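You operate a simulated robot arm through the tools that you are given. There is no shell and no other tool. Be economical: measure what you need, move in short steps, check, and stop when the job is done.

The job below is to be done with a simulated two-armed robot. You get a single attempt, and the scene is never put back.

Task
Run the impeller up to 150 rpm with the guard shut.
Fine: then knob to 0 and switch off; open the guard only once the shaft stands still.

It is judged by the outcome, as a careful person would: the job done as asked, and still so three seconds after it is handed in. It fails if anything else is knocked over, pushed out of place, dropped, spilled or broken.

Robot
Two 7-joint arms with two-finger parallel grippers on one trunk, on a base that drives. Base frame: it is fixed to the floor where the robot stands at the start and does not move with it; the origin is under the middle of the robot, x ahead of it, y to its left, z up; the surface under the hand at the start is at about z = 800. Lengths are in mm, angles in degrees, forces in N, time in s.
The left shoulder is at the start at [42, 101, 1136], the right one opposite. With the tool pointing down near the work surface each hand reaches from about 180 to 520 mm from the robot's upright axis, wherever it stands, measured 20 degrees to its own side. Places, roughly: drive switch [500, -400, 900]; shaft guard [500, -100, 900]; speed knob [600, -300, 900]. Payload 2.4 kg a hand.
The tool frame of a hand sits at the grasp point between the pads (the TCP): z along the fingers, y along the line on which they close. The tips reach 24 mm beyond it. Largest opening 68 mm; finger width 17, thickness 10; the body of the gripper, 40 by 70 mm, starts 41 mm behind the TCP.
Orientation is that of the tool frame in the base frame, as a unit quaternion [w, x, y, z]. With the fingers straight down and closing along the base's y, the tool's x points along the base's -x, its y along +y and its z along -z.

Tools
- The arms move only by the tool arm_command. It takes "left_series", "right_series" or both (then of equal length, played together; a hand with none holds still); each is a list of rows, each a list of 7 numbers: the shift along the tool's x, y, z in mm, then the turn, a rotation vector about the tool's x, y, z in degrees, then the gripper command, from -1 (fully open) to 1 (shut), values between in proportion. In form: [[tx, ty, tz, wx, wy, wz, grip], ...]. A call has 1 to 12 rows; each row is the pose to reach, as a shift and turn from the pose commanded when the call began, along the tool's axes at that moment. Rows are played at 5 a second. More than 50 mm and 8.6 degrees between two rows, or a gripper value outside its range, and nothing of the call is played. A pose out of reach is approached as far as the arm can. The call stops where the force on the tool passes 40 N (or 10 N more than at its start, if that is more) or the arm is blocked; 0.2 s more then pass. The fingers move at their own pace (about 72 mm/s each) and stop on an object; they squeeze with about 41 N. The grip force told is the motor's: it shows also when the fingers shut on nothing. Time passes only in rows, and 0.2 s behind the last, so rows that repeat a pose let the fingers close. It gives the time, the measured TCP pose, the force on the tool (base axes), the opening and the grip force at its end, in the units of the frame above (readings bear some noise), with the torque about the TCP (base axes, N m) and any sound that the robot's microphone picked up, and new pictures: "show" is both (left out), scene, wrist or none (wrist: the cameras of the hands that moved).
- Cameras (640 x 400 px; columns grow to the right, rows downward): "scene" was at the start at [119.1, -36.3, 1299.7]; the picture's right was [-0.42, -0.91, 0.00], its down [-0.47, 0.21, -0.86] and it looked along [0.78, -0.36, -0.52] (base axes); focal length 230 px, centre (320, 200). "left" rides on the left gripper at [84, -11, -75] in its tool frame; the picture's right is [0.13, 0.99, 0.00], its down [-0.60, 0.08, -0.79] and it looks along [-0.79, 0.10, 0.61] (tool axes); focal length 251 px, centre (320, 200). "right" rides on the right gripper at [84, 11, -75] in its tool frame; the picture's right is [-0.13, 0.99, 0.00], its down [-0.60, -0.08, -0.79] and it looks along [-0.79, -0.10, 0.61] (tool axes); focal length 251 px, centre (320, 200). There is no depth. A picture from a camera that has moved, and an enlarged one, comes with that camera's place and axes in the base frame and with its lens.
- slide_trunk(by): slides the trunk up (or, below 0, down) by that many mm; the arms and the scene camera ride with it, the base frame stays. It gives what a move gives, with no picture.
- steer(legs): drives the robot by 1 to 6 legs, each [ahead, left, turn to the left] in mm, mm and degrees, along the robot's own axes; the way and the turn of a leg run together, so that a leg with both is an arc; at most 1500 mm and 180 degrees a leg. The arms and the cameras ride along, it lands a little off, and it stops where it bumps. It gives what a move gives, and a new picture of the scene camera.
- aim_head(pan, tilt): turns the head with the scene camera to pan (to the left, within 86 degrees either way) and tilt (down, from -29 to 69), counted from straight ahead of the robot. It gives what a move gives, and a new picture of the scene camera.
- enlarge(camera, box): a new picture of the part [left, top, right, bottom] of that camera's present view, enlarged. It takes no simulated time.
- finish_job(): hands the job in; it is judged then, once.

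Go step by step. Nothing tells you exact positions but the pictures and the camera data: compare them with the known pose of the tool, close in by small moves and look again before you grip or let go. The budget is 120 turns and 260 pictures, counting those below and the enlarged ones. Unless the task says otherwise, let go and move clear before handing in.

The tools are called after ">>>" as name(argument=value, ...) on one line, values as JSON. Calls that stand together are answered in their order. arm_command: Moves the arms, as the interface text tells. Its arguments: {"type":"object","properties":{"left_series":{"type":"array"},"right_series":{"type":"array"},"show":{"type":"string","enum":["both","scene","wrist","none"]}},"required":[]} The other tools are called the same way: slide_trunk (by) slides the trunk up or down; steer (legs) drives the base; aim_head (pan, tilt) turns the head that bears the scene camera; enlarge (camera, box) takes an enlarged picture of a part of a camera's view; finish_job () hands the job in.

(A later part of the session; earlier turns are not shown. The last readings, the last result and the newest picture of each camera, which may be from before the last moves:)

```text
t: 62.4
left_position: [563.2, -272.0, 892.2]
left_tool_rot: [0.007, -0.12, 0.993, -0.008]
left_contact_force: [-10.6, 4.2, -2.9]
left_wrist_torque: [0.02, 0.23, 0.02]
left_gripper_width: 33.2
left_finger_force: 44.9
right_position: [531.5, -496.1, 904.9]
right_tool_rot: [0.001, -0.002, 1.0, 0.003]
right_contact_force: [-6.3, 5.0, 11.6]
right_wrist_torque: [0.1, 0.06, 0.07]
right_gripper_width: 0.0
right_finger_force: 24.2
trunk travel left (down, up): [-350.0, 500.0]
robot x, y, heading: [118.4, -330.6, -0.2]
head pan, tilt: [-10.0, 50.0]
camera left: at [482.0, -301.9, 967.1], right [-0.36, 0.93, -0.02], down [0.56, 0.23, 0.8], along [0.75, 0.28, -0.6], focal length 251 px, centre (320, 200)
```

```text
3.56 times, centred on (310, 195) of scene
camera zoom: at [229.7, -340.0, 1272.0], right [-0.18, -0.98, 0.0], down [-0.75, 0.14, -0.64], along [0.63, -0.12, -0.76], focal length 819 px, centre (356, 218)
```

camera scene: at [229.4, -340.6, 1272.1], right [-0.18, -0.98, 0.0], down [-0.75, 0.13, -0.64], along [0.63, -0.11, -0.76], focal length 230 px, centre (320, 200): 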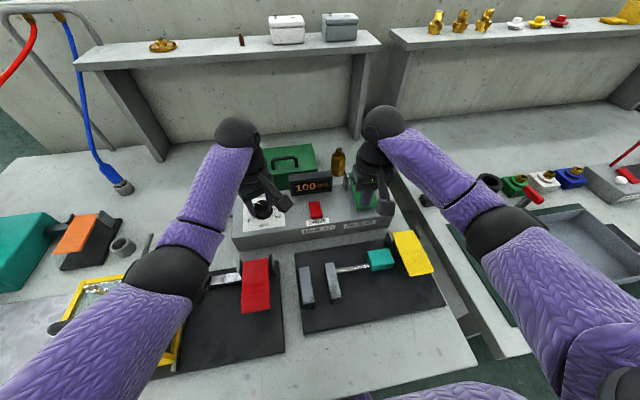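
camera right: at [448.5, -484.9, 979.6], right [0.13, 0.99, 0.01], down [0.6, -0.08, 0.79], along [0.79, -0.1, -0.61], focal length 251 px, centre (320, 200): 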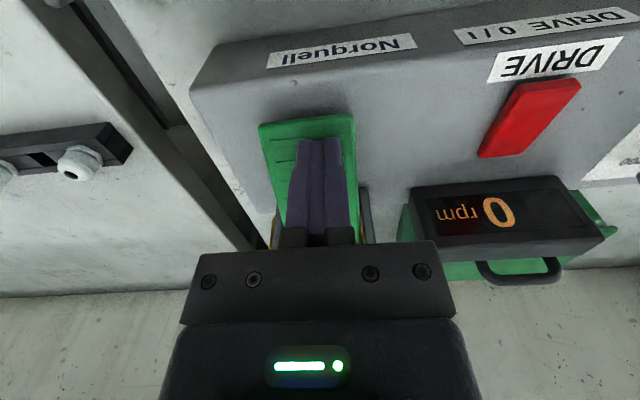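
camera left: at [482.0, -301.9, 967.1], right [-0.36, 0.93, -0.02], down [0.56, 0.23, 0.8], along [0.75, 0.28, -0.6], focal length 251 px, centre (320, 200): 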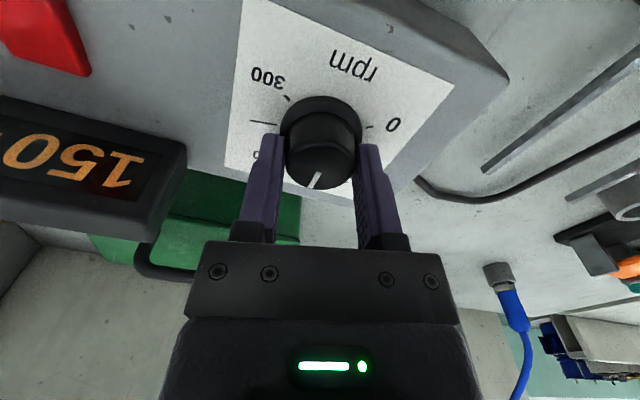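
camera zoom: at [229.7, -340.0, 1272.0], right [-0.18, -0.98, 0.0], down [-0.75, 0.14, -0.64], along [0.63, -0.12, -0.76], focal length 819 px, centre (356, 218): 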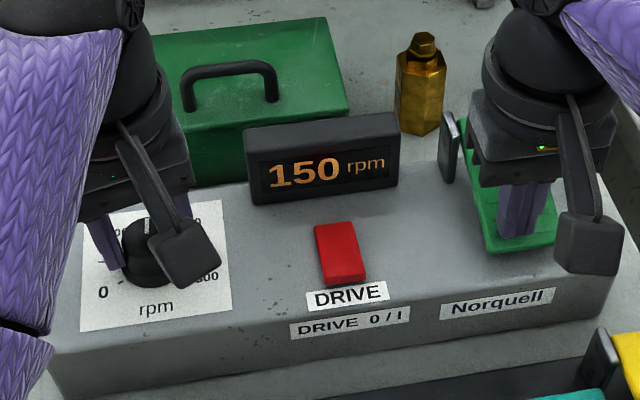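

150 rpm shown and the pointer is at 150. I hold it about 2 s, verifying guard and display, before turning down.

>>> arm_command(left_series=[[0, 0, 0, 0, 0, 0, 1], [0, 0, 0, 0, 0, 0, 1], [0, 0, 0, 0, 0, 0, 1], [0, 0, 0, 0, 0, 0, 1], [0, 0, 0, 0, 0, 0, 1], [0, 0, 0, 0, 0, 0, 1], [0, 0, 0, 0, 0, 0, 1], [0, 0, 0, 0, 0, 0, 1], [0, 0, 0, 0, 0, 0, 1], [0, 0, 0, 0, 0, 0, 1]], show="scene")

```text
t: 64.6
left_position: [562.4, -271.5, 892.9]
left_tool_rot: [0.007, -0.121, 0.993, -0.008]
left_contact_force: [-9.8, -2.3, -3.1]
left_wrist_torque: [-0.04, 0.4, -0.02]
left_gripper_width: 33.2
left_finger_force: 45.3
right_position: [530.3, -496.2, 905.4]
right_tool_rot: [0.0, -0.001, 1.0, 0.003]
right_contact_force: [-4.9, 7.6, 18.0]
right_wrist_torque: [0.16, -0.02, 0.09]
right_gripper_width: 0.0
right_finger_force: 23.3
trunk travel left (down, up): [-350.0, 500.0]
robot x, y, heading: [119.7, -332.2, -0.1]
head pan, tilt: [-10.0, 50.0]
camera scene: at [229.9, -340.3, 1272.0], right [-0.18, -0.98, 0.0], down [-0.75, 0.14, -0.64], along [0.63, -0.11, -0.76], focal length 230 px, centre (320, 200)
```

scene: 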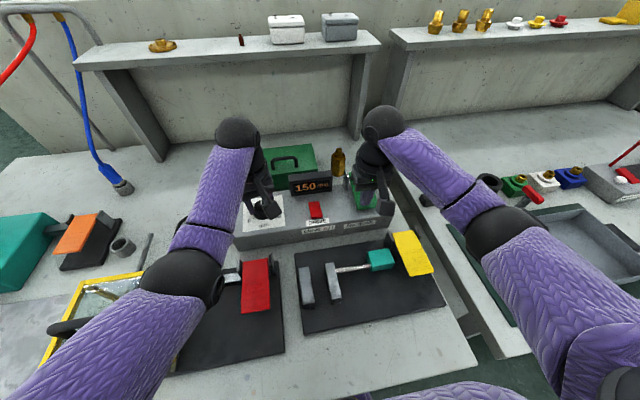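

Steady at 150 rpm with the guard shut. Now to 0: regrip with the hand turned forward, then turn counter-clockwise.

>>> arm_command(left_series=[[0, 0, 0, 0, 0, 0, -0.6], [0, 0, 0, 0, 0, 0, -0.6], [0, 0, 0, 0, 0, 8, -0.6], [0, 0, 0, 0, 0, 16, -0.6], [0, 0, 0, 0, 0, 24, -0.6], [0, 0, 0, 0, 0, 30, -0.6], [0, 0, 0, 0, 0, 30, 0], [0, 0, 0, 0, 0, 30, 1], [0, 0, 0, 0, 0, 30, 1], [0, 0, 0, 0, 0, 30, 1]], show="none")

>>> arm_command(left_series=[[0, 0, 0, 0, 0, -7, 1], [0, 0, 0, 0, 0, -14, 1], [0, 0, 0, 0, 0, -21, 1], [0, 0, 0, 0, 0, -28, 1], [0, 0, 0, 0, 0, -35, 1], [0, 0, 0, 0, 0, -42, 1], [0, 0, 0, 0, 0, -49, 1], [0, 0, 0, 0, 0, -56, 1], [0, 0, 0, 0, 0, -63, 1], [0, 0, 0, 0, 0, -70, 1]])

>>> enlarge(camera="scene", box=[220, 140, 400, 250])

```text
t: 66.8
left_position: [563.8, -273.0, 892.7]
left_tool_rot: [0.01, 0.141, 0.99, -0.006]
left_contact_force: [-6.5, -13.2, -2.1]
left_wrist_torque: [-0.69, -0.14, 0.05]
left_gripper_width: 33.0
left_finger_force: 45.1
right_position: [530.7, -497.0, 904.9]
right_tool_rot: [0.001, -0.001, 1.0, 0.003]
right_contact_force: [-4.5, 8.1, 22.5]
right_wrist_torque: [0.18, -0.04, 0.1]
right_gripper_width: 0.0
right_finger_force: 23.6
trunk travel left (down, up): [-350.0, 500.0]
robot x, y, heading: [121.1, -327.6, -0.2]
head pan, tilt: [-10.0, 50.0]
```

```text
t: 69.0
left_position: [562.7, -269.9, 893.3]
left_tool_rot: [0.003, -0.455, 0.891, -0.009]
left_contact_force: [-18.2, 22.2, -0.5]
left_wrist_torque: [1.42, -0.03, -0.1]
left_gripper_width: 33.0
left_finger_force: 45.0
right_position: [529.5, -493.5, 904.8]
right_tool_rot: [0.001, -0.002, 1.0, 0.002]
right_contact_force: [-3.1, -5.0, 12.8]
right_wrist_torque: [-0.13, -0.01, -0.05]
right_gripper_width: 0.0
right_finger_force: 23.8
trunk travel left (down, up): [-350.0, 500.0]
robot x, y, heading: [117.6, -329.0, -0.4]
head pan, tilt: [-10.0, 50.0]
camera scene: at [229.1, -339.0, 1272.0], right [-0.18, -0.98, 0.0], down [-0.75, 0.13, -0.65], along [0.63, -0.11, -0.76], focal length 230 px, centre (320, 200)
camera left: at [519.8, -344.4, 968.9], right [-0.88, 0.48, -0.02], down [0.28, 0.55, 0.79], along [0.39, 0.69, -0.61], focal length 251 px, centre (320, 200)
```

scene: 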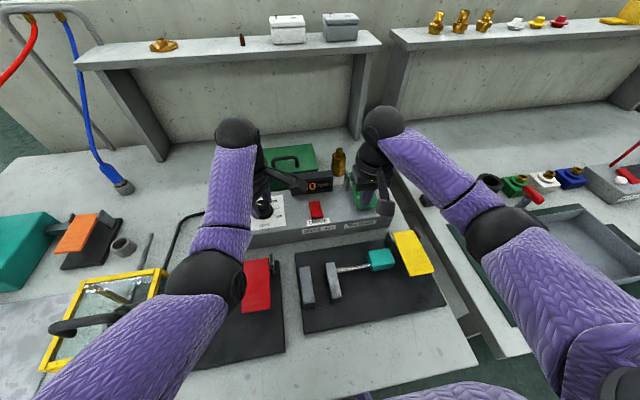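
left: 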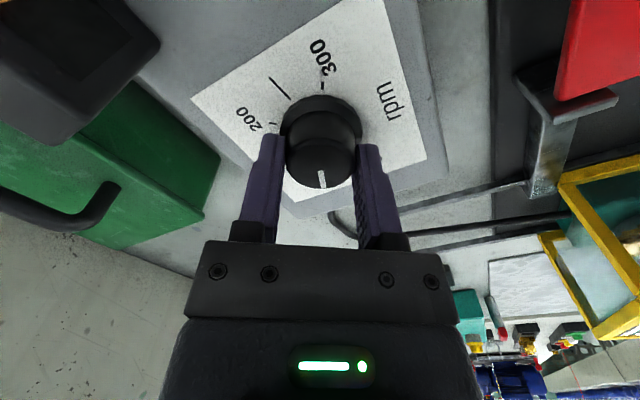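

```text
3.56 times, centred on (310, 195) of scene
camera zoom: at [229.1, -339.0, 1272.0], right [-0.18, -0.98, 0.0], down [-0.75, 0.13, -0.65], along [0.63, -0.11, -0.76], focal length 819 px, centre (356, 218)
```

zoom: 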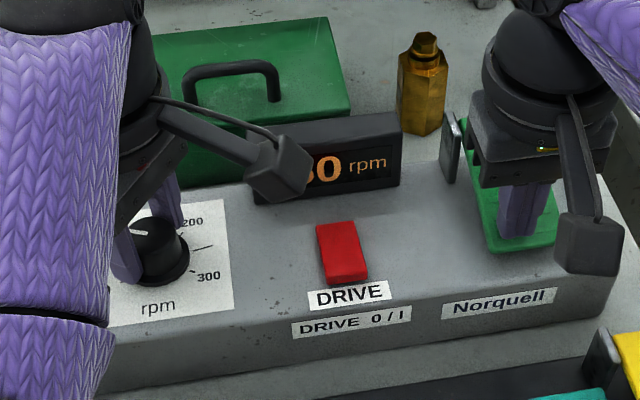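

Down to about 80. Regrip and turn the remaining ≈72° to 0.

>>> arm_command(left_series=[[0, 0, 0, 0, 0, 0, -0.6], [0, 0, 0, 0, 0, 0, -0.6], [0, 0, 0, 0, 0, 8, -0.6], [0, 0, 0, 0, 0, 16, -0.6], [0, 0, 0, 0, 0, 24, -0.6], [0, 0, 0, 0, 0, 32, -0.6], [0, 0, 0, 0, 0, 40, -0.6], [0, 0, 0, 0, 0, 48, -0.6], [0, 0, 0, 0, 0, 56, -0.6], [0, 0, 0, 0, 0, 64, -0.6], [0, 0, 0, 0, 0, 70, -0.6], [0, 0, 0, 0, 0, 70, 0.5]], show="none")

>>> arm_command(left_series=[[0, 0, 0, 0, 0, 0, 1], [0, 0, 0, 0, 0, 0, 1], [0, 0, 0, 0, 0, -8, 1], [0, 0, 0, 0, 0, -16, 1], [0, 0, 0, 0, 0, -24, 1], [0, 0, 0, 0, 0, -32, 1], [0, 0, 0, 0, 0, -40, 1], [0, 0, 0, 0, 0, -48, 1], [0, 0, 0, 0, 0, -55, 1], [0, 0, 0, 0, 0, -61, 1], [0, 0, 0, 0, 0, -65, 1], [0, 0, 0, 0, 0, -68, 1]])

>>> enlarge(camera="right", box=[400, 60, 640, 260])

```text
t: 71.6
left_position: [562.0, -272.9, 892.7]
left_tool_rot: [0.009, 0.143, 0.99, -0.007]
left_contact_force: [-4.7, -7.9, 0.0]
left_wrist_torque: [-0.25, -0.13, 0.03]
left_gripper_width: 33.5
left_finger_force: 23.0
right_position: [529.3, -496.2, 904.0]
right_tool_rot: [0.001, -0.002, 1.0, 0.003]
right_contact_force: [-5.8, 8.8, 20.4]
right_wrist_torque: [0.19, -0.04, 0.08]
right_gripper_width: 0.0
right_finger_force: 23.4
trunk travel left (down, up): [-350.0, 500.0]
robot x, y, heading: [117.7, -330.6, -0.3]
head pan, tilt: [-10.0, 50.0]
```

```text
t: 74.2
left_position: [562.5, -270.5, 893.9]
left_tool_rot: [0.005, -0.438, 0.899, -0.009]
left_contact_force: [-11.4, 19.1, 11.4]
left_wrist_torque: [0.5, 0.39, -0.52]
left_gripper_width: 33.3
left_finger_force: 44.8
right_position: [528.7, -493.9, 904.1]
right_tool_rot: [0.0, -0.002, 1.0, 0.002]
right_contact_force: [-3.4, -3.2, 10.2]
right_wrist_torque: [-0.12, 0.01, 0.0]
right_gripper_width: 0.0
right_finger_force: 23.5
trunk travel left (down, up): [-350.0, 500.0]
robot x, y, heading: [121.9, -329.8, -0.3]
head pan, tilt: [-10.0, 50.0]
camera scene: at [229.3, -339.2, 1272.1], right [-0.18, -0.98, 0.0], down [-0.75, 0.13, -0.64], along [0.63, -0.11, -0.76], focal length 230 px, centre (320, 200)
camera left: at [516.8, -343.0, 969.1], right [-0.86, 0.51, -0.02], down [0.3, 0.53, 0.79], along [0.41, 0.67, -0.61], focal length 251 px, centre (320, 200)
```

scene: 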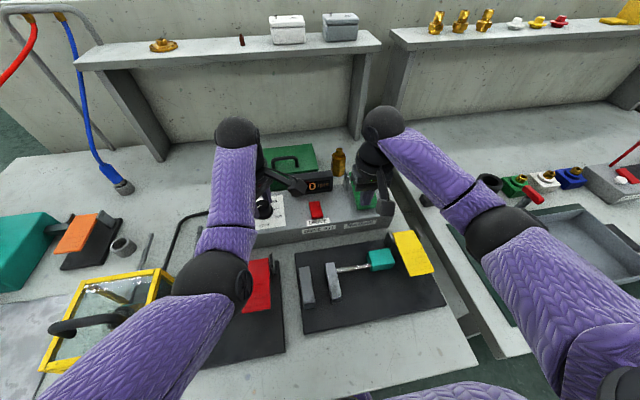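
left: 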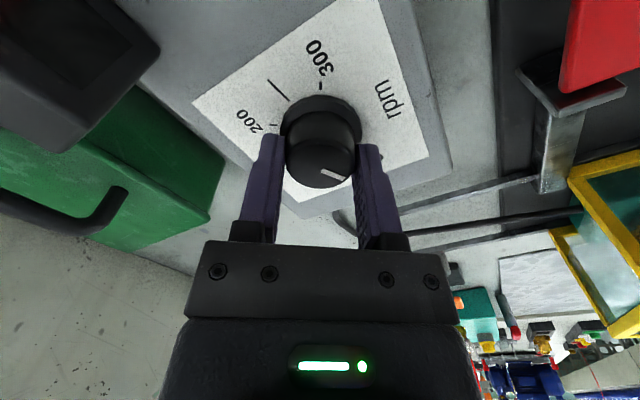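

```text
2.00 times, centred on (520, 160) of right
camera zoom: at [446.6, -483.1, 979.3], right [0.13, 0.99, 0.0], down [0.6, -0.08, 0.79], along [0.79, -0.1, -0.61], focal length 503 px, centre (-80, 280)
```

zoom: 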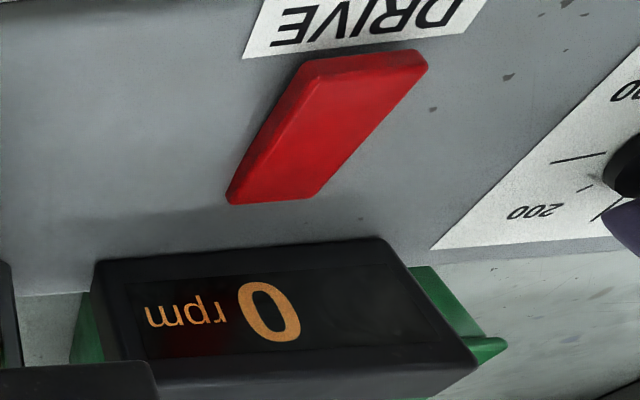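

Display shows 0 and the knob has met its stop (0.5 N m). I release it and lift the left hand straight up, then unwind.

>>> arm_command(left_series=[[0, 0, 0, 0, 0, 0, -0.6], [0, 0, 0, 0, 0, 0, -0.6], [0, 0, -20, 0, 0, 0, -0.6], [0, 0, -45, 0, 0, 0, -0.6], [0, 0, -70, 0, 0, 0, -0.6], [0, 0, -90, 0, 0, 0, -0.6]], show="none")

>>> enlarge(camera="left", box=[200, 0, 460, 160])

```text
t: 75.6
left_position: [583.1, -273.5, 976.2]
left_tool_rot: [0.004, -0.437, 0.899, -0.009]
left_contact_force: [-0.7, -0.6, -1.1]
left_wrist_torque: [0.03, -0.03, 0.02]
left_gripper_width: 54.6
left_finger_force: 0.1
left hand out of reach, approached as far as the arm can: row 5, 6
right_position: [529.5, -496.1, 904.2]
right_tool_rot: [0.0, -0.001, 1.0, 0.003]
right_contact_force: [-9.8, 6.2, 19.5]
right_wrist_torque: [0.12, 0.07, 0.07]
right_gripper_width: 0.1
right_finger_force: 23.6
trunk travel left (down, up): [-350.0, 500.0]
robot x, y, heading: [118.2, -331.3, -0.2]
head pan, tilt: [-10.0, 50.0]
```

```text
2.46 times, centred on (330, 80) of left
camera zoom: at [536.7, -345.4, 1052.2], right [-0.86, 0.51, -0.02], down [0.3, 0.53, 0.79], along [0.42, 0.67, -0.61], focal length 619 px, centre (295, 495)
```

zoom: 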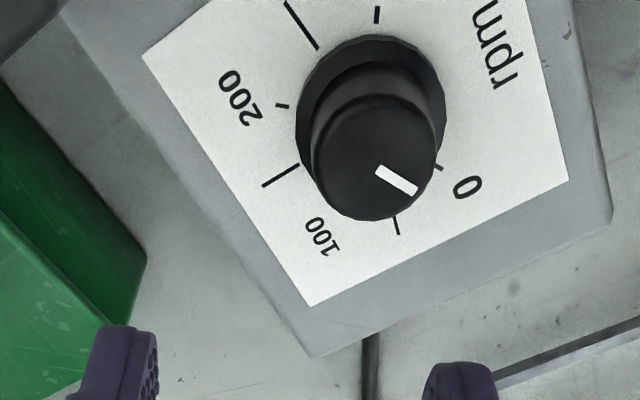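

Pointer is at 0. Left hand retreats and unwinds; right hand releases the paddle and moves above the rocker's near end.

>>> arm_command(left_series=[[6, 23, -10, 0, 0, 6.5, -0.6], [12, 47, -20, 0, 0, 13, -0.6], [18, 71, -35, 0, 0, 19.5, -0.6], [24, 95, -50, 0, 0, 26, -0.6], [30, 119, -65, 0, 0, 32.5, 0], [36, 143, -80, 0, 0, 39, 1], [42, 167, -95, 0, 0, 45.5, 1], [48, 191, -105, 0, 0, 52, 1]], right_series=[[0, 0, -15, 0, 0, 0, 1], [0, 0, -32, 0, 0, 0, 1], [0, 0, -48, 0, 0, 0, 1], [0, 28, -48, 0, 0, 0, 1], [0, 56, -48, 0, 0, 0, 1], [0, 84, -48, 0, 0, 0, 1], [2, 111, -48, 0, 0, 0, 1], [4, 111, -30, 0, 0, 0, 1]])

>>> enlarge(camera="scene", box=[220, 140, 400, 250])

```text
t: 76.9
left_position: [590.4, -209.6, 1004.7]
left_tool_rot: [0.009, -0.173, 0.985, -0.007]
left_contact_force: [8.8, 4.2, -8.3]
left_wrist_torque: [0.03, -0.25, -0.07]
left_gripper_width: 0.0
left_finger_force: 0.2
left hand out of reach, approached as far as the arm can: row 1, 2, 3, 4, 5, 6
right_position: [532.3, -439.5, 951.3]
right_tool_rot: [-0.001, -0.001, 1.0, 0.002]
right_contact_force: [0.5, 0.4, 0.1]
right_wrist_torque: [-0.03, 0.0, -0.03]
right_gripper_width: 0.0
right_finger_force: 23.8
trunk travel left (down, up): [-350.0, 500.0]
robot x, y, heading: [118.8, -331.0, -0.2]
head pan, tilt: [-10.0, 50.0]
stopped in row 6 (left hand): the force on the tool passed its limit at 86 N (the readings are from after the stop); the commanded pose is now the measured one
camera scene: at [232.9, -341.7, 1271.6], right [-0.18, -0.98, 0.0], down [-0.75, 0.14, -0.64], along [0.63, -0.11, -0.77], focal length 230 px, centre (320, 200)
camera right: at [449.2, -427.5, 1026.3], right [0.13, 0.99, 0.01], down [0.61, -0.08, 0.79], along [0.79, -0.1, -0.61], focal length 251 px, centre (320, 200)
camera left: at [512.6, -248.0, 1077.6], right [-0.46, 0.89, -0.02], down [0.52, 0.29, 0.8], along [0.72, 0.36, -0.6], focal length 251 px, centre (320, 200)
```

scene: 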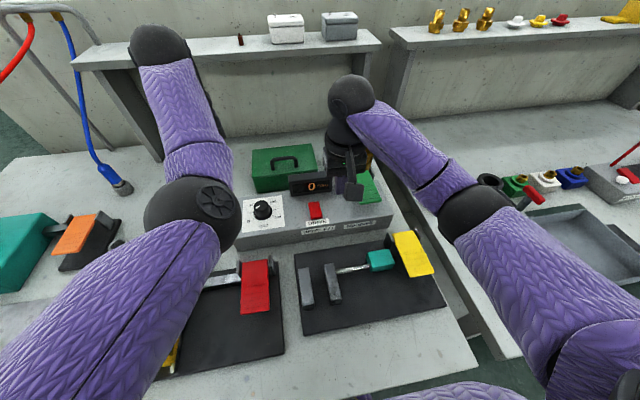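
right: 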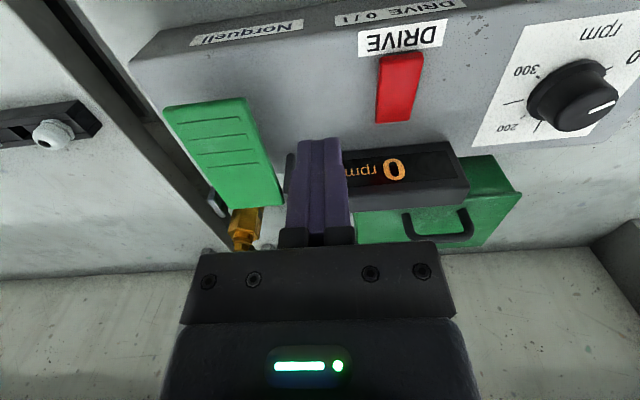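
left: 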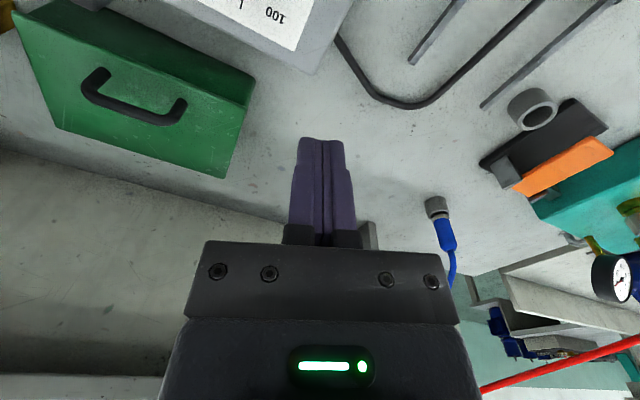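

```text
3.56 times, centred on (310, 195) of scene
camera zoom: at [232.9, -341.7, 1271.6], right [-0.18, -0.98, 0.0], down [-0.75, 0.14, -0.64], along [0.63, -0.11, -0.77], focal length 819 px, centre (356, 218)
```

zoom: 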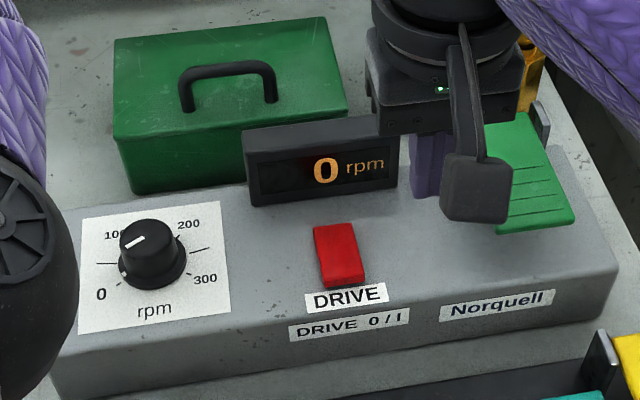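

The left arm stretched and stopped; I'll retract it slowly straight back without yaw, then check the guard.

>>> arm_command(left_series=[[14, 5, 0, 0, 0, 0, 1], [28, 10, 0, 0, 0, 0, 1], [42, 15, 0, 0, 0, 0, 1], [56, 20, 0, 0, 0, 0, 1], [75, 27, 0, 0, 0, 3, 1], [95, 34, -5, 0, 0, 6, 1], [115, 42, -10, 0, 0, 10, 1]])

```text
t: 77.2
left_position: [589.9, -208.3, 1001.4]
left_tool_rot: [0.012, -0.176, 0.984, -0.007]
left_contact_force: [10.4, 0.2, -8.3]
left_wrist_torque: [0.35, -0.03, 0.42]
left_gripper_width: 0.0
left_finger_force: 23.5
left hand out of reach, approached as far as the arm can: row 1
right_position: [533.4, -439.9, 951.7]
right_tool_rot: [-0.001, -0.001, 1.0, 0.003]
right_contact_force: [-0.1, -1.2, 0.1]
right_wrist_torque: [-0.01, 0.0, -0.02]
right_gripper_width: 0.1
right_finger_force: 23.7
trunk travel left (down, up): [-350.0, 500.0]
robot x, y, heading: [122.8, -328.6, -0.3]
head pan, tilt: [-10.0, 50.0]
stopped in row 1 (left hand): the force on the tool passed its limit at 53 N (the readings are from after the stop); the commanded pose is now the measured one
camera scene: at [232.8, -341.5, 1271.7], right [-0.18, -0.98, 0.0], down [-0.75, 0.14, -0.64], along [0.63, -0.11, -0.77], focal length 230 px, centre (320, 200)
camera left: at [512.0, -246.9, 1075.8], right [-0.47, 0.88, -0.02], down [0.52, 0.29, 0.8], along [0.72, 0.36, -0.59], focal length 251 px, centre (320, 200)
```

scene: 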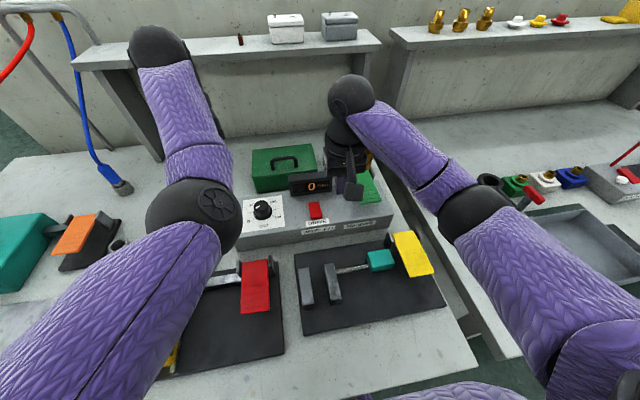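
left: 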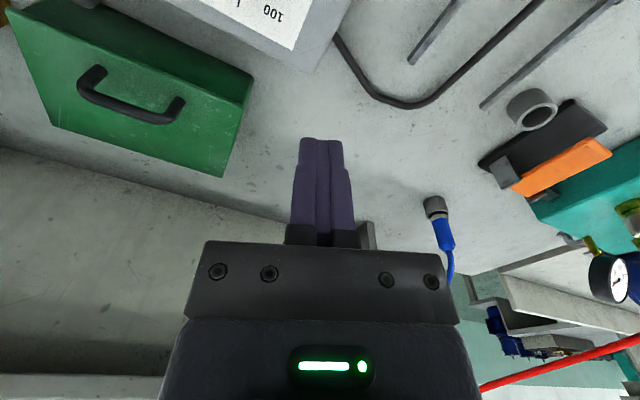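

Again the wrist camera arm meets the forearm. I turn the left hand back the other way while lowering slightly, which should free it.

>>> arm_command(left_series=[[0, 0, 2, 0, 0, -2, 1], [0, 0, 5, 0, 0, -6, 1], [0, 0, 10, 0, 0, -12, 1], [0, 0, 15, 0, 0, -18, 1], [0, 0, 20, 0, 0, -24, 1]], show="none")

```text
t: 78.4
left_position: [590.6, -208.8, 981.5]
left_tool_rot: [0.01, -0.378, 0.926, -0.009]
left_contact_force: [-1.3, 0.2, 1.2]
left_wrist_torque: [0.04, 0.01, 0.0]
left_gripper_width: 0.0
left_finger_force: 23.6
right_position: [532.2, -439.1, 951.3]
right_tool_rot: [-0.001, -0.001, 1.0, 0.003]
right_contact_force: [0.5, 0.2, -0.3]
right_wrist_torque: [0.01, 0.02, -0.02]
right_gripper_width: 0.2
right_finger_force: 23.8
trunk travel left (down, up): [-350.0, 500.0]
robot x, y, heading: [121.0, -329.5, -0.2]
head pan, tilt: [-10.0, 50.0]
```

Freed. Now retract toward the robot at constant yaw, then unwind.

>>> arm_command(left_series=[[10, 11, 0, 0, 0, 0, 1], [20, 22, 0, 0, 0, 0, 1], [35, 39, -5, 0, 0, 0, 1], [50, 56, -12, 0, 0, 4, 1], [65, 73, -20, 0, 0, 10, 1], [80, 90, -30, 0, 0, 16, 1], [95, 107, -45, 0, 0, 22, 1], [110, 124, -60, 0, 0, 28, 1], [120, 136, -80, 0, 0, 34, 1], [130, 148, -100, 0, 0, 40, 1], [130, 148, -110, 0, 0, 44, 1]], show="scene")

```text
t: 79.8
left_position: [569.2, -166.1, 971.4]
left_tool_rot: [0.016, -0.274, 0.961, -0.007]
left_contact_force: [7.3, 7.4, -11.3]
left_wrist_torque: [0.1, -0.37, -0.14]
left_gripper_width: 0.0
left_finger_force: 22.9
left hand out of reach, approached as far as the arm can: row 1, 2, 3, 4, 5, 6
right_position: [532.9, -439.5, 950.5]
right_tool_rot: [-0.001, -0.001, 1.0, 0.003]
right_contact_force: [-1.0, 0.0, 0.0]
right_wrist_torque: [-0.04, -0.01, -0.02]
right_gripper_width: 0.1
right_finger_force: 24.2
trunk travel left (down, up): [-350.0, 500.0]
robot x, y, heading: [121.8, -327.8, -0.2]
head pan, tilt: [-10.0, 50.0]
stopped in row 6 (left hand): the force on the tool passed its limit at 90 N (the readings are from after the stop); the commanded pose is now the measured one
camera scene: at [232.8, -341.5, 1271.7], right [-0.18, -0.98, 0.0], down [-0.75, 0.14, -0.64], along [0.63, -0.11, -0.77], focal length 230 px, centre (320, 200)
```

scene: 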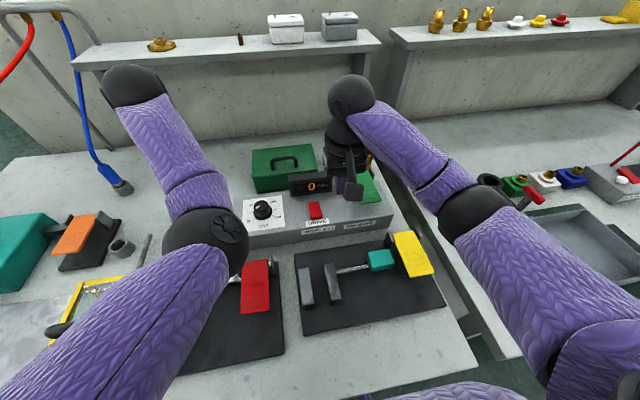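

I'll undo this the way it worked before: lower the hand (clear space between guard and drive box), then unwind the yaw at low height.

>>> arm_command(left_series=[[0, 0, 2, 0, 0, -3, 1], [0, 0, 6, 0, 0, -8, 1], [0, 0, 15, 0, 0, -12, 1], [0, 0, 27, 0, 0, -12, 1], [0, 0, 40, 0, 0, -12, 1], [0, 0, 52, 0, 0, -12, 1], [0, 0, 64, 0, 0, -12, 1]], show="wrist")

```text
t: 81.4
left_position: [571.2, -166.7, 906.1]
left_tool_rot: [0.015, -0.374, 0.927, -0.008]
left_contact_force: [-0.1, -0.3, 0.3]
left_wrist_torque: [-0.02, 0.03, -0.02]
left_gripper_width: 0.0
left_finger_force: 23.6
right_position: [531.1, -438.9, 951.3]
right_tool_rot: [-0.001, -0.001, 1.0, 0.002]
right_contact_force: [1.2, 0.1, 0.9]
right_wrist_torque: [-0.01, 0.0, -0.02]
right_gripper_width: 0.1
right_finger_force: 23.6
trunk travel left (down, up): [-350.0, 500.0]
robot x, y, heading: [121.9, -329.0, -0.4]
head pan, tilt: [-10.0, 50.0]
camera left: at [514.4, -234.0, 980.8], right [-0.78, 0.62, -0.03], down [0.35, 0.48, 0.8], along [0.52, 0.62, -0.6], focal length 251 px, centre (320, 200)
```

left: 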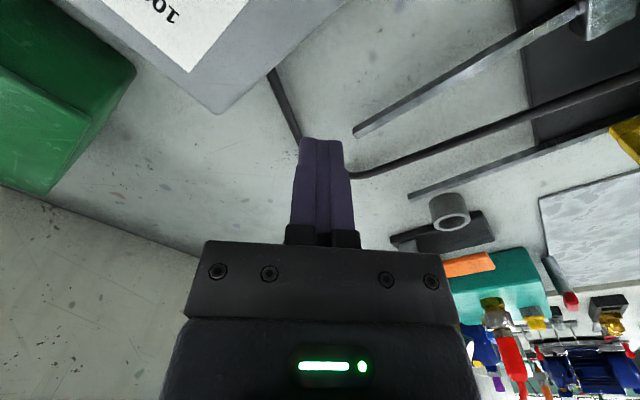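

Free again. Unwind the yaw here at low height while drifting slightly back.

>>> arm_command(left_series=[[5, 3, 0, 0, 0, 5, 1], [11, 6, 0, 0, 0, 10, 1], [17, 10, 0, 0, 0, 15, 1], [23, 13, 0, 0, 0, 20, 1], [29, 17, 0, 0, 0, 25, 1], [35, 20, 0, 0, 0, 30, 1], [41, 24, 0, 0, 0, 35, 1], [47, 27, 0, 0, 0, 40, 1], [53, 30, 0, 0, 0, 44, 1]], show="scene")

```text
t: 82.5
left_position: [543.5, -174.3, 906.1]
left_tool_rot: [0.02, -0.188, 0.982, -0.006]
left_contact_force: [6.9, 8.7, -9.6]
left_wrist_torque: [-0.36, -0.47, -0.8]
left_gripper_width: 0.0
left_finger_force: 23.4
right_position: [533.4, -438.0, 951.1]
right_tool_rot: [-0.001, -0.001, 1.0, 0.003]
right_contact_force: [0.4, 0.1, 0.0]
right_wrist_torque: [0.0, 0.01, -0.02]
right_gripper_width: 0.3
right_finger_force: 23.7
trunk travel left (down, up): [-350.0, 500.0]
robot x, y, heading: [116.1, -327.1, -0.2]
head pan, tilt: [-10.0, 50.0]
stopped in row 5 (left hand): the force on the tool passed its limit at 53 N (the readings are from after the stop); the commanded pose is now the measured one
camera scene: at [232.8, -341.4, 1271.7], right [-0.18, -0.98, 0.0], down [-0.75, 0.14, -0.64], along [0.63, -0.11, -0.77], focal length 230 px, centre (320, 200)
```

scene: 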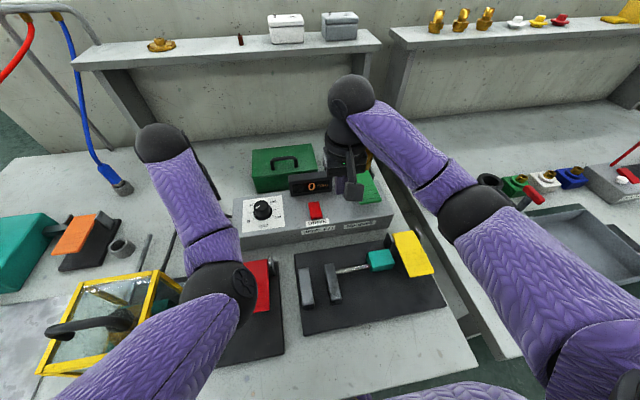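

Elbow is inward of the hand, so I turn back again and instead move the hand toward me and to the right, which swings the forearm away from the camera.

>>> arm_command(left_series=[[0, 0, 1, 0, 0, -4, 1], [0, 0, 2, 0, 0, -10, 1], [0, 0, 0, 0, 0, -17, 1], [12, -6, -4, 0, 0, -22, 1], [28, -14, -8, 0, 0, -22, 1], [44, -22, -12, 0, 0, -22, 1], [60, -30, -16, 0, 0, -22, 1], [78, -39, -20, 0, 0, -22, 1], [96, -48, -20, 0, 0, -22, 1], [114, -57, -20, 0, 0, -22, 1]], show="scene")

```text
t: 84.4
left_position: [519.2, -228.9, 885.2]
left_tool_rot: [0.031, -0.377, 0.926, -0.007]
left_contact_force: [-1.7, 5.8, 7.2]
left_wrist_torque: [0.15, 0.13, -0.07]
left_gripper_width: 0.1
left_finger_force: 23.6
left hand out of reach, approached as far as the arm can: row 4, 5, 6, 7, 8, 9
right_position: [532.7, -438.5, 952.8]
right_tool_rot: [0.001, -0.001, 1.0, 0.003]
right_contact_force: [-0.7, -0.5, 0.0]
right_wrist_torque: [0.0, -0.03, -0.01]
right_gripper_width: 0.2
right_finger_force: 23.4
trunk travel left (down, up): [-350.0, 500.0]
robot x, y, heading: [118.5, -328.4, -0.1]
head pan, tilt: [-10.0, 50.0]
stopped in row 9 (left hand): the force on the tool passed its limit at 56 N (the readings are from after the stop); the commanded pose is now the measured one
camera scene: at [232.1, -341.0, 1271.8], right [-0.18, -0.98, 0.0], down [-0.75, 0.13, -0.64], along [0.63, -0.11, -0.77], focal length 230 px, centre (320, 200)
```

scene: 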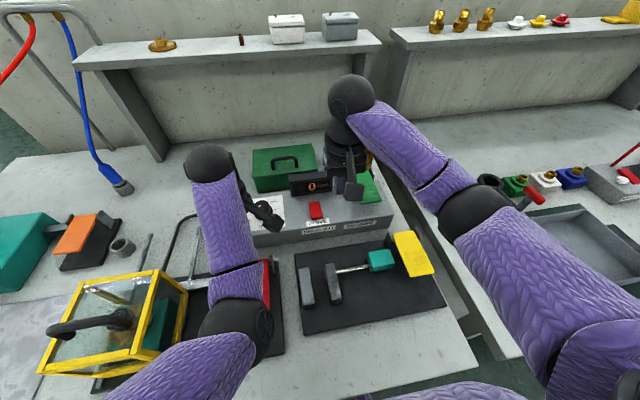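

The left fingertip is touching near the drive box's left end and the elbow is getting low. I'll raise the trunk to lift both arms clear before sorting out the posture.

>>> slide_trunk(by=150)

>>> aim_head(pan=0, tilt=50)

```text
t: 86.2
left_position: [520.0, -231.4, 1034.1]
left_tool_rot: [0.029, -0.375, 0.926, -0.008]
left_contact_force: [0.0, 1.0, 0.1]
left_wrist_torque: [-0.06, 0.02, 0.0]
left_gripper_width: 0.0
left_finger_force: 23.5
right_position: [534.1, -438.4, 1100.4]
right_tool_rot: [-0.001, -0.002, 1.0, 0.003]
right_contact_force: [-0.2, -0.2, 0.3]
right_wrist_torque: [0.0, -0.02, 0.0]
right_gripper_width: 0.1
right_finger_force: 24.0
trunk travel left (down, up): [-500.0, 350.0]
robot x, y, heading: [117.8, -326.5, -0.0]
head pan, tilt: [-10.0, 50.0]
```

```text
t: 86.9
left_position: [520.2, -231.3, 1033.7]
left_tool_rot: [0.029, -0.375, 0.926, -0.008]
left_contact_force: [-0.5, -0.1, 0.3]
left_wrist_torque: [0.05, -0.01, 0.01]
left_gripper_width: 0.0
left_finger_force: 23.8
right_position: [532.5, -438.1, 1101.7]
right_tool_rot: [0.0, -0.002, 1.0, 0.003]
right_contact_force: [0.3, -0.3, -0.3]
right_wrist_torque: [-0.02, -0.03, 0.02]
right_gripper_width: 0.0
right_finger_force: 23.7
trunk travel left (down, up): [-500.0, 350.0]
robot x, y, heading: [119.2, -326.3, -0.3]
head pan, tilt: [0.0, 50.0]
camera scene: at [215.1, -327.9, 1422.6], right [0.0, -1.0, 0.0], down [-0.77, 0.0, -0.64], along [0.64, 0.0, -0.77], focal length 230 px, centre (320, 200)
```

scene: 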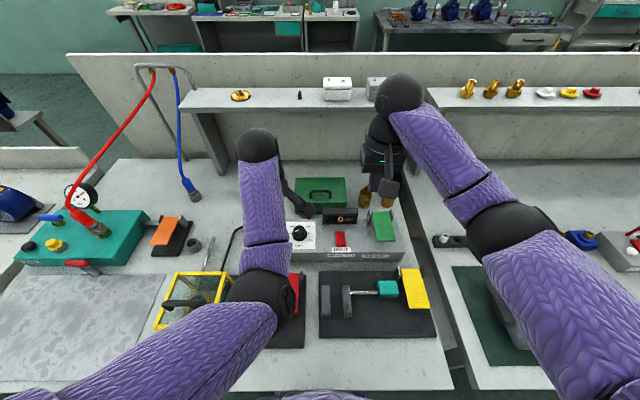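

Nothing is disturbed, and the arms are well clear. With the trunk higher I can lower the left hand relative to the shoulder so the forearm no longer dips onto the camera, then unwind.

>>> arm_command(left_series=[[7, 7, 17, 0, 0, 0, 1], [14, 14, 34, 0, 0, 0, 1], [21, 21, 50, 0, 0, 0, 1], [28, 28, 67, 0, 0, 0, 1], [36, 34, 83, 0, 0, 0, 1], [43, 41, 95, 0, 0, 0, 1]], show="scene")

```text
t: 88.3
left_position: [522.0, -213.2, 994.0]
left_tool_rot: [0.111, -0.383, 0.917, -0.023]
left_contact_force: [-0.7, 0.0, 0.7]
left_wrist_torque: [-0.01, -0.01, 0.01]
left_gripper_width: 0.0
left_finger_force: 24.3
right_position: [532.4, -437.6, 1102.1]
right_tool_rot: [0.0, -0.002, 1.0, 0.003]
right_contact_force: [0.9, 0.7, 0.1]
right_wrist_torque: [0.0, 0.04, 0.01]
right_gripper_width: 0.1
right_finger_force: 23.5
trunk travel left (down, up): [-500.0, 350.0]
robot x, y, heading: [119.7, -326.8, -0.3]
head pan, tilt: [0.0, 50.0]
stopped in row 6 (left hand): the arm was blocked; the commanded pose is now the measured one
camera scene: at [215.2, -327.4, 1422.6], right [0.0, -1.0, 0.0], down [-0.77, 0.0, -0.64], along [0.64, 0.0, -0.77], focal length 230 px, centre (320, 200)
```

scene: 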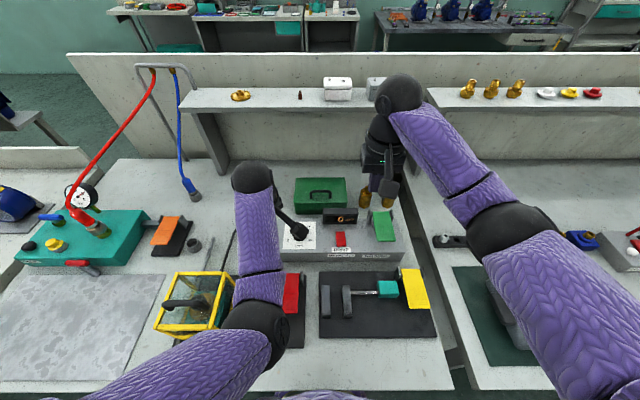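

A wrist joint is at its limit. Unwinding worked earlier right at the knob position, so I return to that same relative pose (now 150 mm higher, clear of everything) and unwind there.

>>> arm_command(left_series=[[2, -12, -8, -1.2, 1.8, 0, 1], [4, -24, -16, -2.4, 3.6, 0, 1], [6, -36, -25, -3.6, 5.4, 0, 1], [8, -48, -33, -4.9, 7.2, 0, 1], [10, -60, -41, -6.1, 9, 0, 1], [12, -70, -49, -7.3, 10.8, 0, 1]], show="none")

```text
t: 89.7
left_position: [550.9, -278.9, 1047.7]
left_tool_rot: [-0.005, -0.382, 0.924, -0.004]
left_contact_force: [-0.3, -0.2, -0.5]
left_wrist_torque: [0.02, -0.01, -0.03]
left_gripper_width: 0.1
left_finger_force: 23.3
right_position: [533.2, -439.4, 1101.8]
right_tool_rot: [-0.001, -0.002, 1.0, 0.002]
right_contact_force: [-0.3, 0.4, 0.6]
right_wrist_torque: [-0.01, -0.02, -0.04]
right_gripper_width: 0.0
right_finger_force: 23.4
trunk travel left (down, up): [-500.0, 350.0]
robot x, y, heading: [122.1, -329.6, 0.2]
head pan, tilt: [0.0, 50.0]
```

Level again and no contact. Now unwind yaw in place in small steps.

>>> arm_command(left_series=[[0, 0, 0, 0, 0, 5, 1], [0, 0, 0, 0, 0, 10, 1], [0, 0, 0, 0, 0, 15, 1], [0, 0, 0, 0, 0, 20, 1], [0, 0, 0, 0, 0, 25, 1], [0, 0, 0, 0, 0, 30, 1], [0, 0, 0, 0, 0, 36, 1], [0, 0, 0, 0, 0, 42, 1], [0, 0, 0, 0, 0, 48, 1], [0, 0, 0, 0, 0, 54, 1]], show="scene")

```text
t: 91.9
left_position: [549.2, -278.6, 1047.5]
left_tool_rot: [-0.004, 0.08, 0.997, -0.007]
left_contact_force: [0.1, 0.3, -0.1]
left_wrist_torque: [-0.01, 0.0, 0.04]
left_gripper_width: 0.0
left_finger_force: 23.5
right_position: [532.7, -437.4, 1100.2]
right_tool_rot: [-0.001, -0.002, 1.0, 0.003]
right_contact_force: [-0.2, 0.5, 0.4]
right_wrist_torque: [-0.02, 0.0, 0.01]
right_gripper_width: 0.0
right_finger_force: 23.3
trunk travel left (down, up): [-500.0, 350.0]
robot x, y, heading: [121.8, -327.0, -0.2]
head pan, tilt: [0.0, 50.0]
camera scene: at [215.1, -327.8, 1422.6], right [0.0, -1.0, 0.0], down [-0.77, 0.0, -0.64], along [0.64, 0.0, -0.77], focal length 230 px, centre (320, 200)
```

scene: 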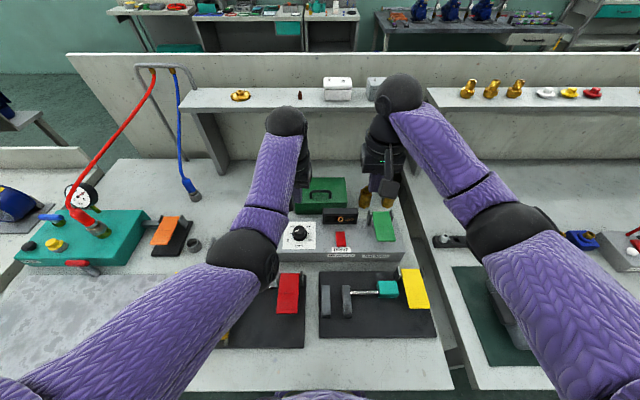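

Unwound with the elbow outside. Retract the left hand to a parked pose.

>>> arm_command(left_series=[[28, 11, 0, 0, 0, 0, 1], [56, 22, -5, 0, 0, -2, 1], [84, 33, -15, 0, 0, -4, 1], [112, 44, -25, 0, 0, -6, 1], [140, 56, -35, 0, 0, -8, 1], [168, 67, -45, 0, 0, -9, 1], [195, 78, -50, 0, 0, -9, 1]], show="none")

>>> enlarge(camera="scene", box=[130, 170, 450, 370])

```text
t: 92.3
left_position: [533.0, -266.0, 1047.2]
left_tool_rot: [0.005, 0.076, 0.997, -0.007]
left_contact_force: [9.6, 6.3, -9.1]
left_wrist_torque: [-0.49, -0.13, -0.65]
left_gripper_width: 0.0
left_finger_force: 23.3
left hand out of reach, approached as far as the arm can: row 2
right_position: [532.6, -438.1, 1101.3]
right_tool_rot: [-0.001, -0.001, 1.0, 0.002]
right_contact_force: [-0.2, -0.9, -1.3]
right_wrist_torque: [-0.03, 0.0, 0.0]
right_gripper_width: 0.0
right_finger_force: 23.5
trunk travel left (down, up): [-500.0, 350.0]
robot x, y, heading: [114.6, -329.4, -0.4]
head pan, tilt: [0.0, 50.0]
stopped in row 2 (left hand): the force on the tool passed its limit at 74 N (the readings are from after the stop); the commanded pose is now the measured one
```

```text
2.00 times, centred on (290, 270) of scene
camera zoom: at [215.2, -327.9, 1422.6], right [0.0, -1.0, 0.0], down [-0.77, 0.0, -0.64], along [0.64, 0.0, -0.77], focal length 461 px, centre (380, 60)
```

zoom: 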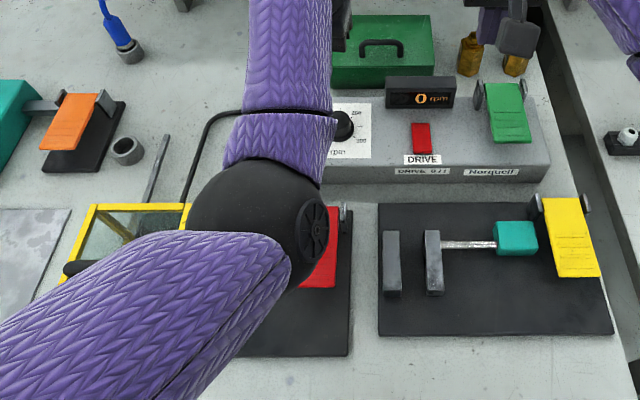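

Retracting makes the forearm dip onto the camera again, because the elbow drifted inward. I'll step forward to free it, then swing the hand to the left with some positive yaw so the camera sits outside the forearm.

>>> arm_command(left_series=[[-8, -4, 0, 0, 0, 0, 1], [-16, -8, 0, 0, 0, 0, 1], [-16, 10, 0, 0, 0, 4, 1], [-16, 30, 0, 0, 0, 8, 1], [-16, 55, 0, 0, 0, 12, 1], [-16, 80, 0, 0, 0, 16, 1], [-16, 105, 0, 0, 0, 20, 1], [-16, 130, 0, 0, 0, 24, 1], [-16, 155, 0, 0, 0, 28, 1]], show="scene")

```text
t: 94.3
left_position: [571.8, -114.4, 1044.7]
left_tool_rot: [0.006, 0.315, 0.949, -0.007]
left_contact_force: [-0.7, -0.8, 1.2]
left_wrist_torque: [0.0, 0.0, -0.01]
left_gripper_width: 0.2
left_finger_force: 23.1
right_position: [531.6, -438.1, 1101.0]
right_tool_rot: [-0.001, -0.002, 1.0, 0.003]
right_contact_force: [-0.8, 0.4, -0.6]
right_wrist_torque: [0.03, -0.02, -0.02]
right_gripper_width: 0.1
right_finger_force: 23.9
trunk travel left (down, up): [-500.0, 350.0]
robot x, y, heading: [118.5, -324.6, -0.3]
head pan, tilt: [0.0, 50.0]
camera scene: at [215.1, -327.5, 1422.6], right [0.0, -1.0, 0.0], down [-0.77, 0.0, -0.64], along [0.64, 0.0, -0.77], focal length 230 px, centre (320, 200)
```

scene: 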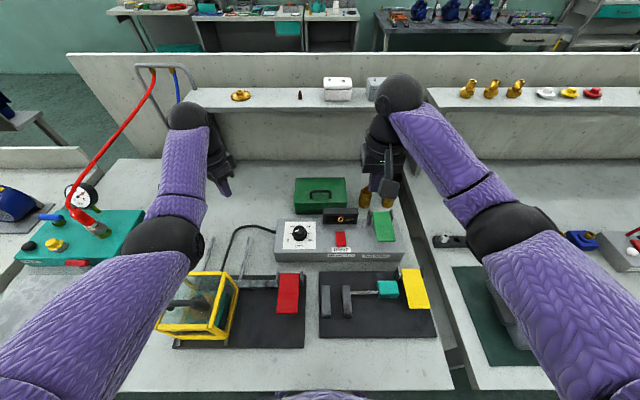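

Free, and the view is clear: guard shut, display 0. Now retract the left hand from here.

>>> arm_command(left_series=[[12, -6, 0, 0, 0, 0, 1], [24, -12, 0, 0, 0, 0, 1], [38, -19, 0, 0, 0, 0, 1], [52, -26, 0, 0, 0, 0, 1], [66, -32, 0, 0, 0, 0, 1], [80, -38, 0, 0, 0, 0, 1], [92, -44, 0, 0, 0, 0, 1]], show="scene")

```text
t: 95.6
left_position: [498.9, -102.0, 1043.9]
left_tool_rot: [0.011, 0.32, 0.947, -0.006]
left_contact_force: [3.9, -3.2, -4.2]
left_wrist_torque: [-0.04, -0.15, 0.05]
left_gripper_width: 0.3
left_finger_force: 23.4
right_position: [532.7, -438.8, 1101.3]
right_tool_rot: [-0.001, -0.002, 1.0, 0.002]
right_contact_force: [0.8, 0.1, 0.4]
right_wrist_torque: [-0.03, 0.0, 0.01]
right_gripper_width: 0.0
right_finger_force: 23.7
trunk travel left (down, up): [-500.0, 350.0]
robot x, y, heading: [119.8, -327.3, -0.2]
head pan, tilt: [0.0, 50.0]
stopped in row 6 (left hand): the force on the tool passed its limit at 59 N (the readings are from after the stop); the commanded pose is now the measured one
camera scene: at [215.2, -328.0, 1422.6], right [0.0, -1.0, 0.0], down [-0.77, 0.0, -0.64], along [0.64, 0.0, -0.77], focal length 230 px, centre (320, 200)
```

scene: 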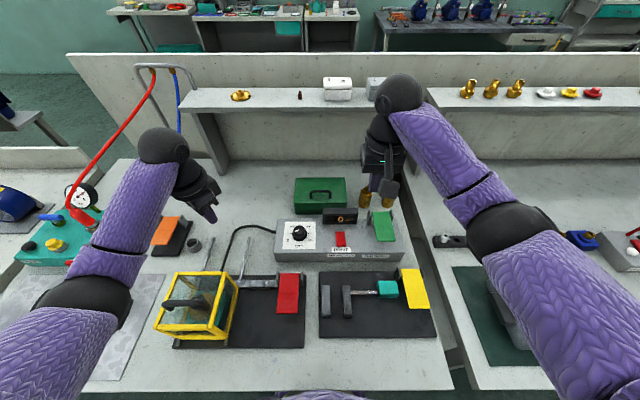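

The elbow has swung outward to its normal side. Now just unwind the yaw to 0.

>>> arm_command(left_series=[[0, 0, 0, 0, 0, -4, 1], [0, 0, 0, 0, 0, -10, 1], [0, 0, 0, 0, 0, -17, 1], [0, 0, 0, 0, 0, -24, 1], [0, 0, 0, 0, 0, -31, 1], [0, 0, 0, 0, 0, -37, 1], [20, -15, 0, 0, 0, -37, 1], [40, -30, 0, 0, 0, -37, 1]], show="none")

>>> enlarge(camera="scene", box=[240, 180, 440, 300])

```text
t: 95.9
left_position: [500.0, -101.3, 1044.4]
left_tool_rot: [0.014, 0.311, 0.95, -0.005]
left_contact_force: [5.2, -0.8, -5.1]
left_wrist_torque: [-0.12, -0.18, -0.06]
left_gripper_width: 0.0
left_finger_force: 23.8
right_position: [533.3, -437.5, 1100.4]
right_tool_rot: [-0.001, -0.002, 1.0, 0.004]
right_contact_force: [0.3, 0.0, 0.0]
right_wrist_torque: [0.01, 0.0, -0.05]
right_gripper_width: 0.0
right_finger_force: 23.6
trunk travel left (down, up): [-500.0, 350.0]
robot x, y, heading: [117.6, -328.1, -0.4]
head pan, tilt: [0.0, 50.0]
stopped in row 1 (left hand): the force on the tool passed its limit at 53 N (the readings are from after the stop); the commanded pose is now the measured one
```

```text
3.20 times, centred on (340, 240) of scene
camera zoom: at [215.0, -327.8, 1422.6], right [0.0, -1.0, 0.0], down [-0.77, 0.0, -0.64], along [0.64, 0.0, -0.77], focal length 737 px, centre (256, 72)
```

zoom: 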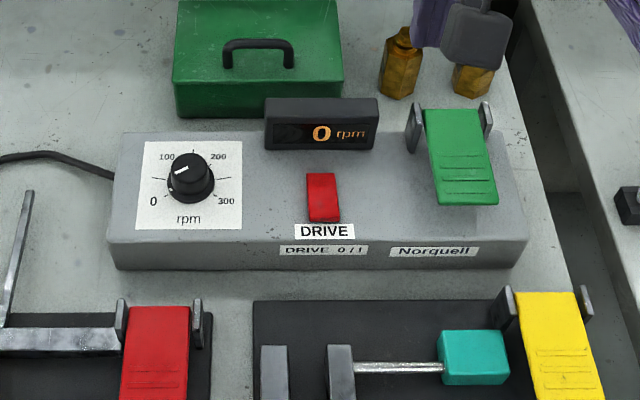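

>>> enlarge(camera="scene", box=[280, 218, 320, 246])

>>> enlarge(camera="right", box=[320, 20, 640, 200])

```text
14.29 times, centred on (300, 232) of scene
camera zoom: at [215.0, -327.8, 1422.6], right [0.0, -1.0, 0.0], down [-0.77, 0.0, -0.64], along [0.64, 0.0, -0.77], focal length 3290 px, centre (606, -257)
```

zoom: 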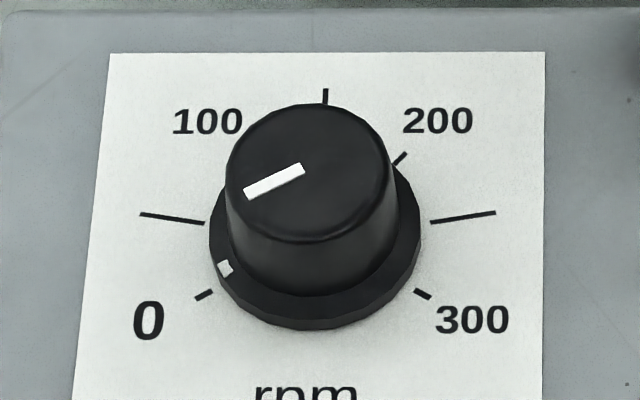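

```text
2.00 times, centred on (480, 110) of right
camera zoom: at [449.1, -426.7, 1176.4], right [0.13, 0.99, 0.01], down [0.61, -0.08, 0.79], along [0.79, -0.1, -0.61], focal length 503 px, centre (0, 380)
```

zoom: 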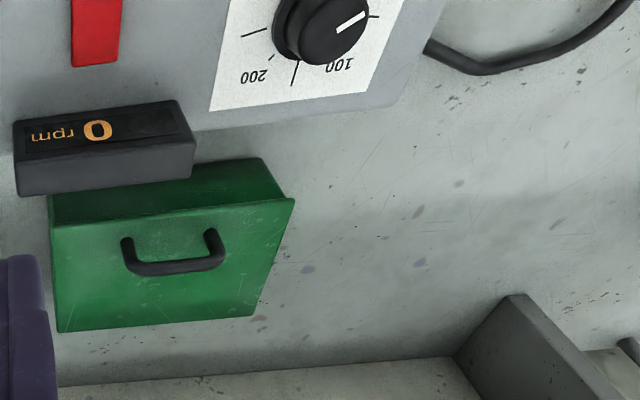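

The knob pointer sits exactly at the 0 tick, display 0. The left camera arm just touches the forearm; I step forward a little and then unwind.

>>> arm_command(left_series=[[-10, 5, 1, 0, 0, 0, 1], [-22, 11, 2, 0, 0, -1, 1], [-30, 16, 2, 0, 0, -6, 1], [-30, 16, 2, 0, 0, -12, 1], [-30, 16, 2, 0, 0, -19, 1], [-30, 16, 2, 0, 0, -26, 1], [-30, 16, 2, 0, 0, -32, 1], [-30, 16, 2, 0, 0, -36, 1]], show="scene")

```text
t: 97.7
left_position: [534.0, -106.4, 1043.2]
left_tool_rot: [0.011, 0.001, 1.0, -0.008]
left_contact_force: [-0.6, 0.4, 0.1]
left_wrist_torque: [-0.01, 0.01, 0.0]
left_gripper_width: 0.3
left_finger_force: 23.2
right_position: [532.1, -438.5, 1099.3]
right_tool_rot: [-0.001, -0.002, 1.0, 0.003]
right_contact_force: [0.2, 0.6, 0.4]
right_wrist_torque: [-0.02, 0.01, -0.01]
right_gripper_width: 0.0
right_finger_force: 24.1
trunk travel left (down, up): [-500.0, 350.0]
robot x, y, heading: [117.2, -330.3, -0.2]
head pan, tilt: [0.0, 50.0]
camera scene: at [215.1, -327.7, 1422.6], right [0.0, -1.0, 0.0], down [-0.77, 0.0, -0.64], along [0.64, 0.0, -0.77], focal length 230 px, centre (320, 200)
```

scene: 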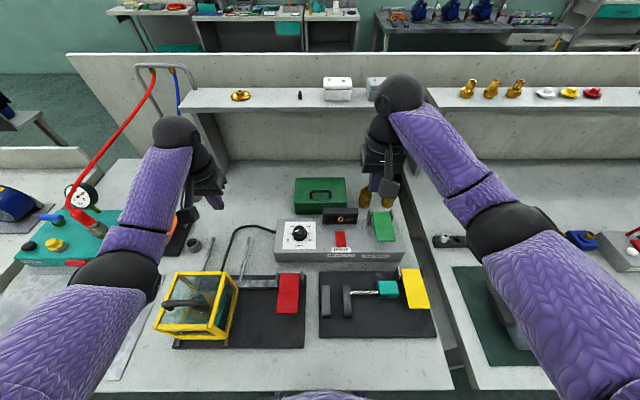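

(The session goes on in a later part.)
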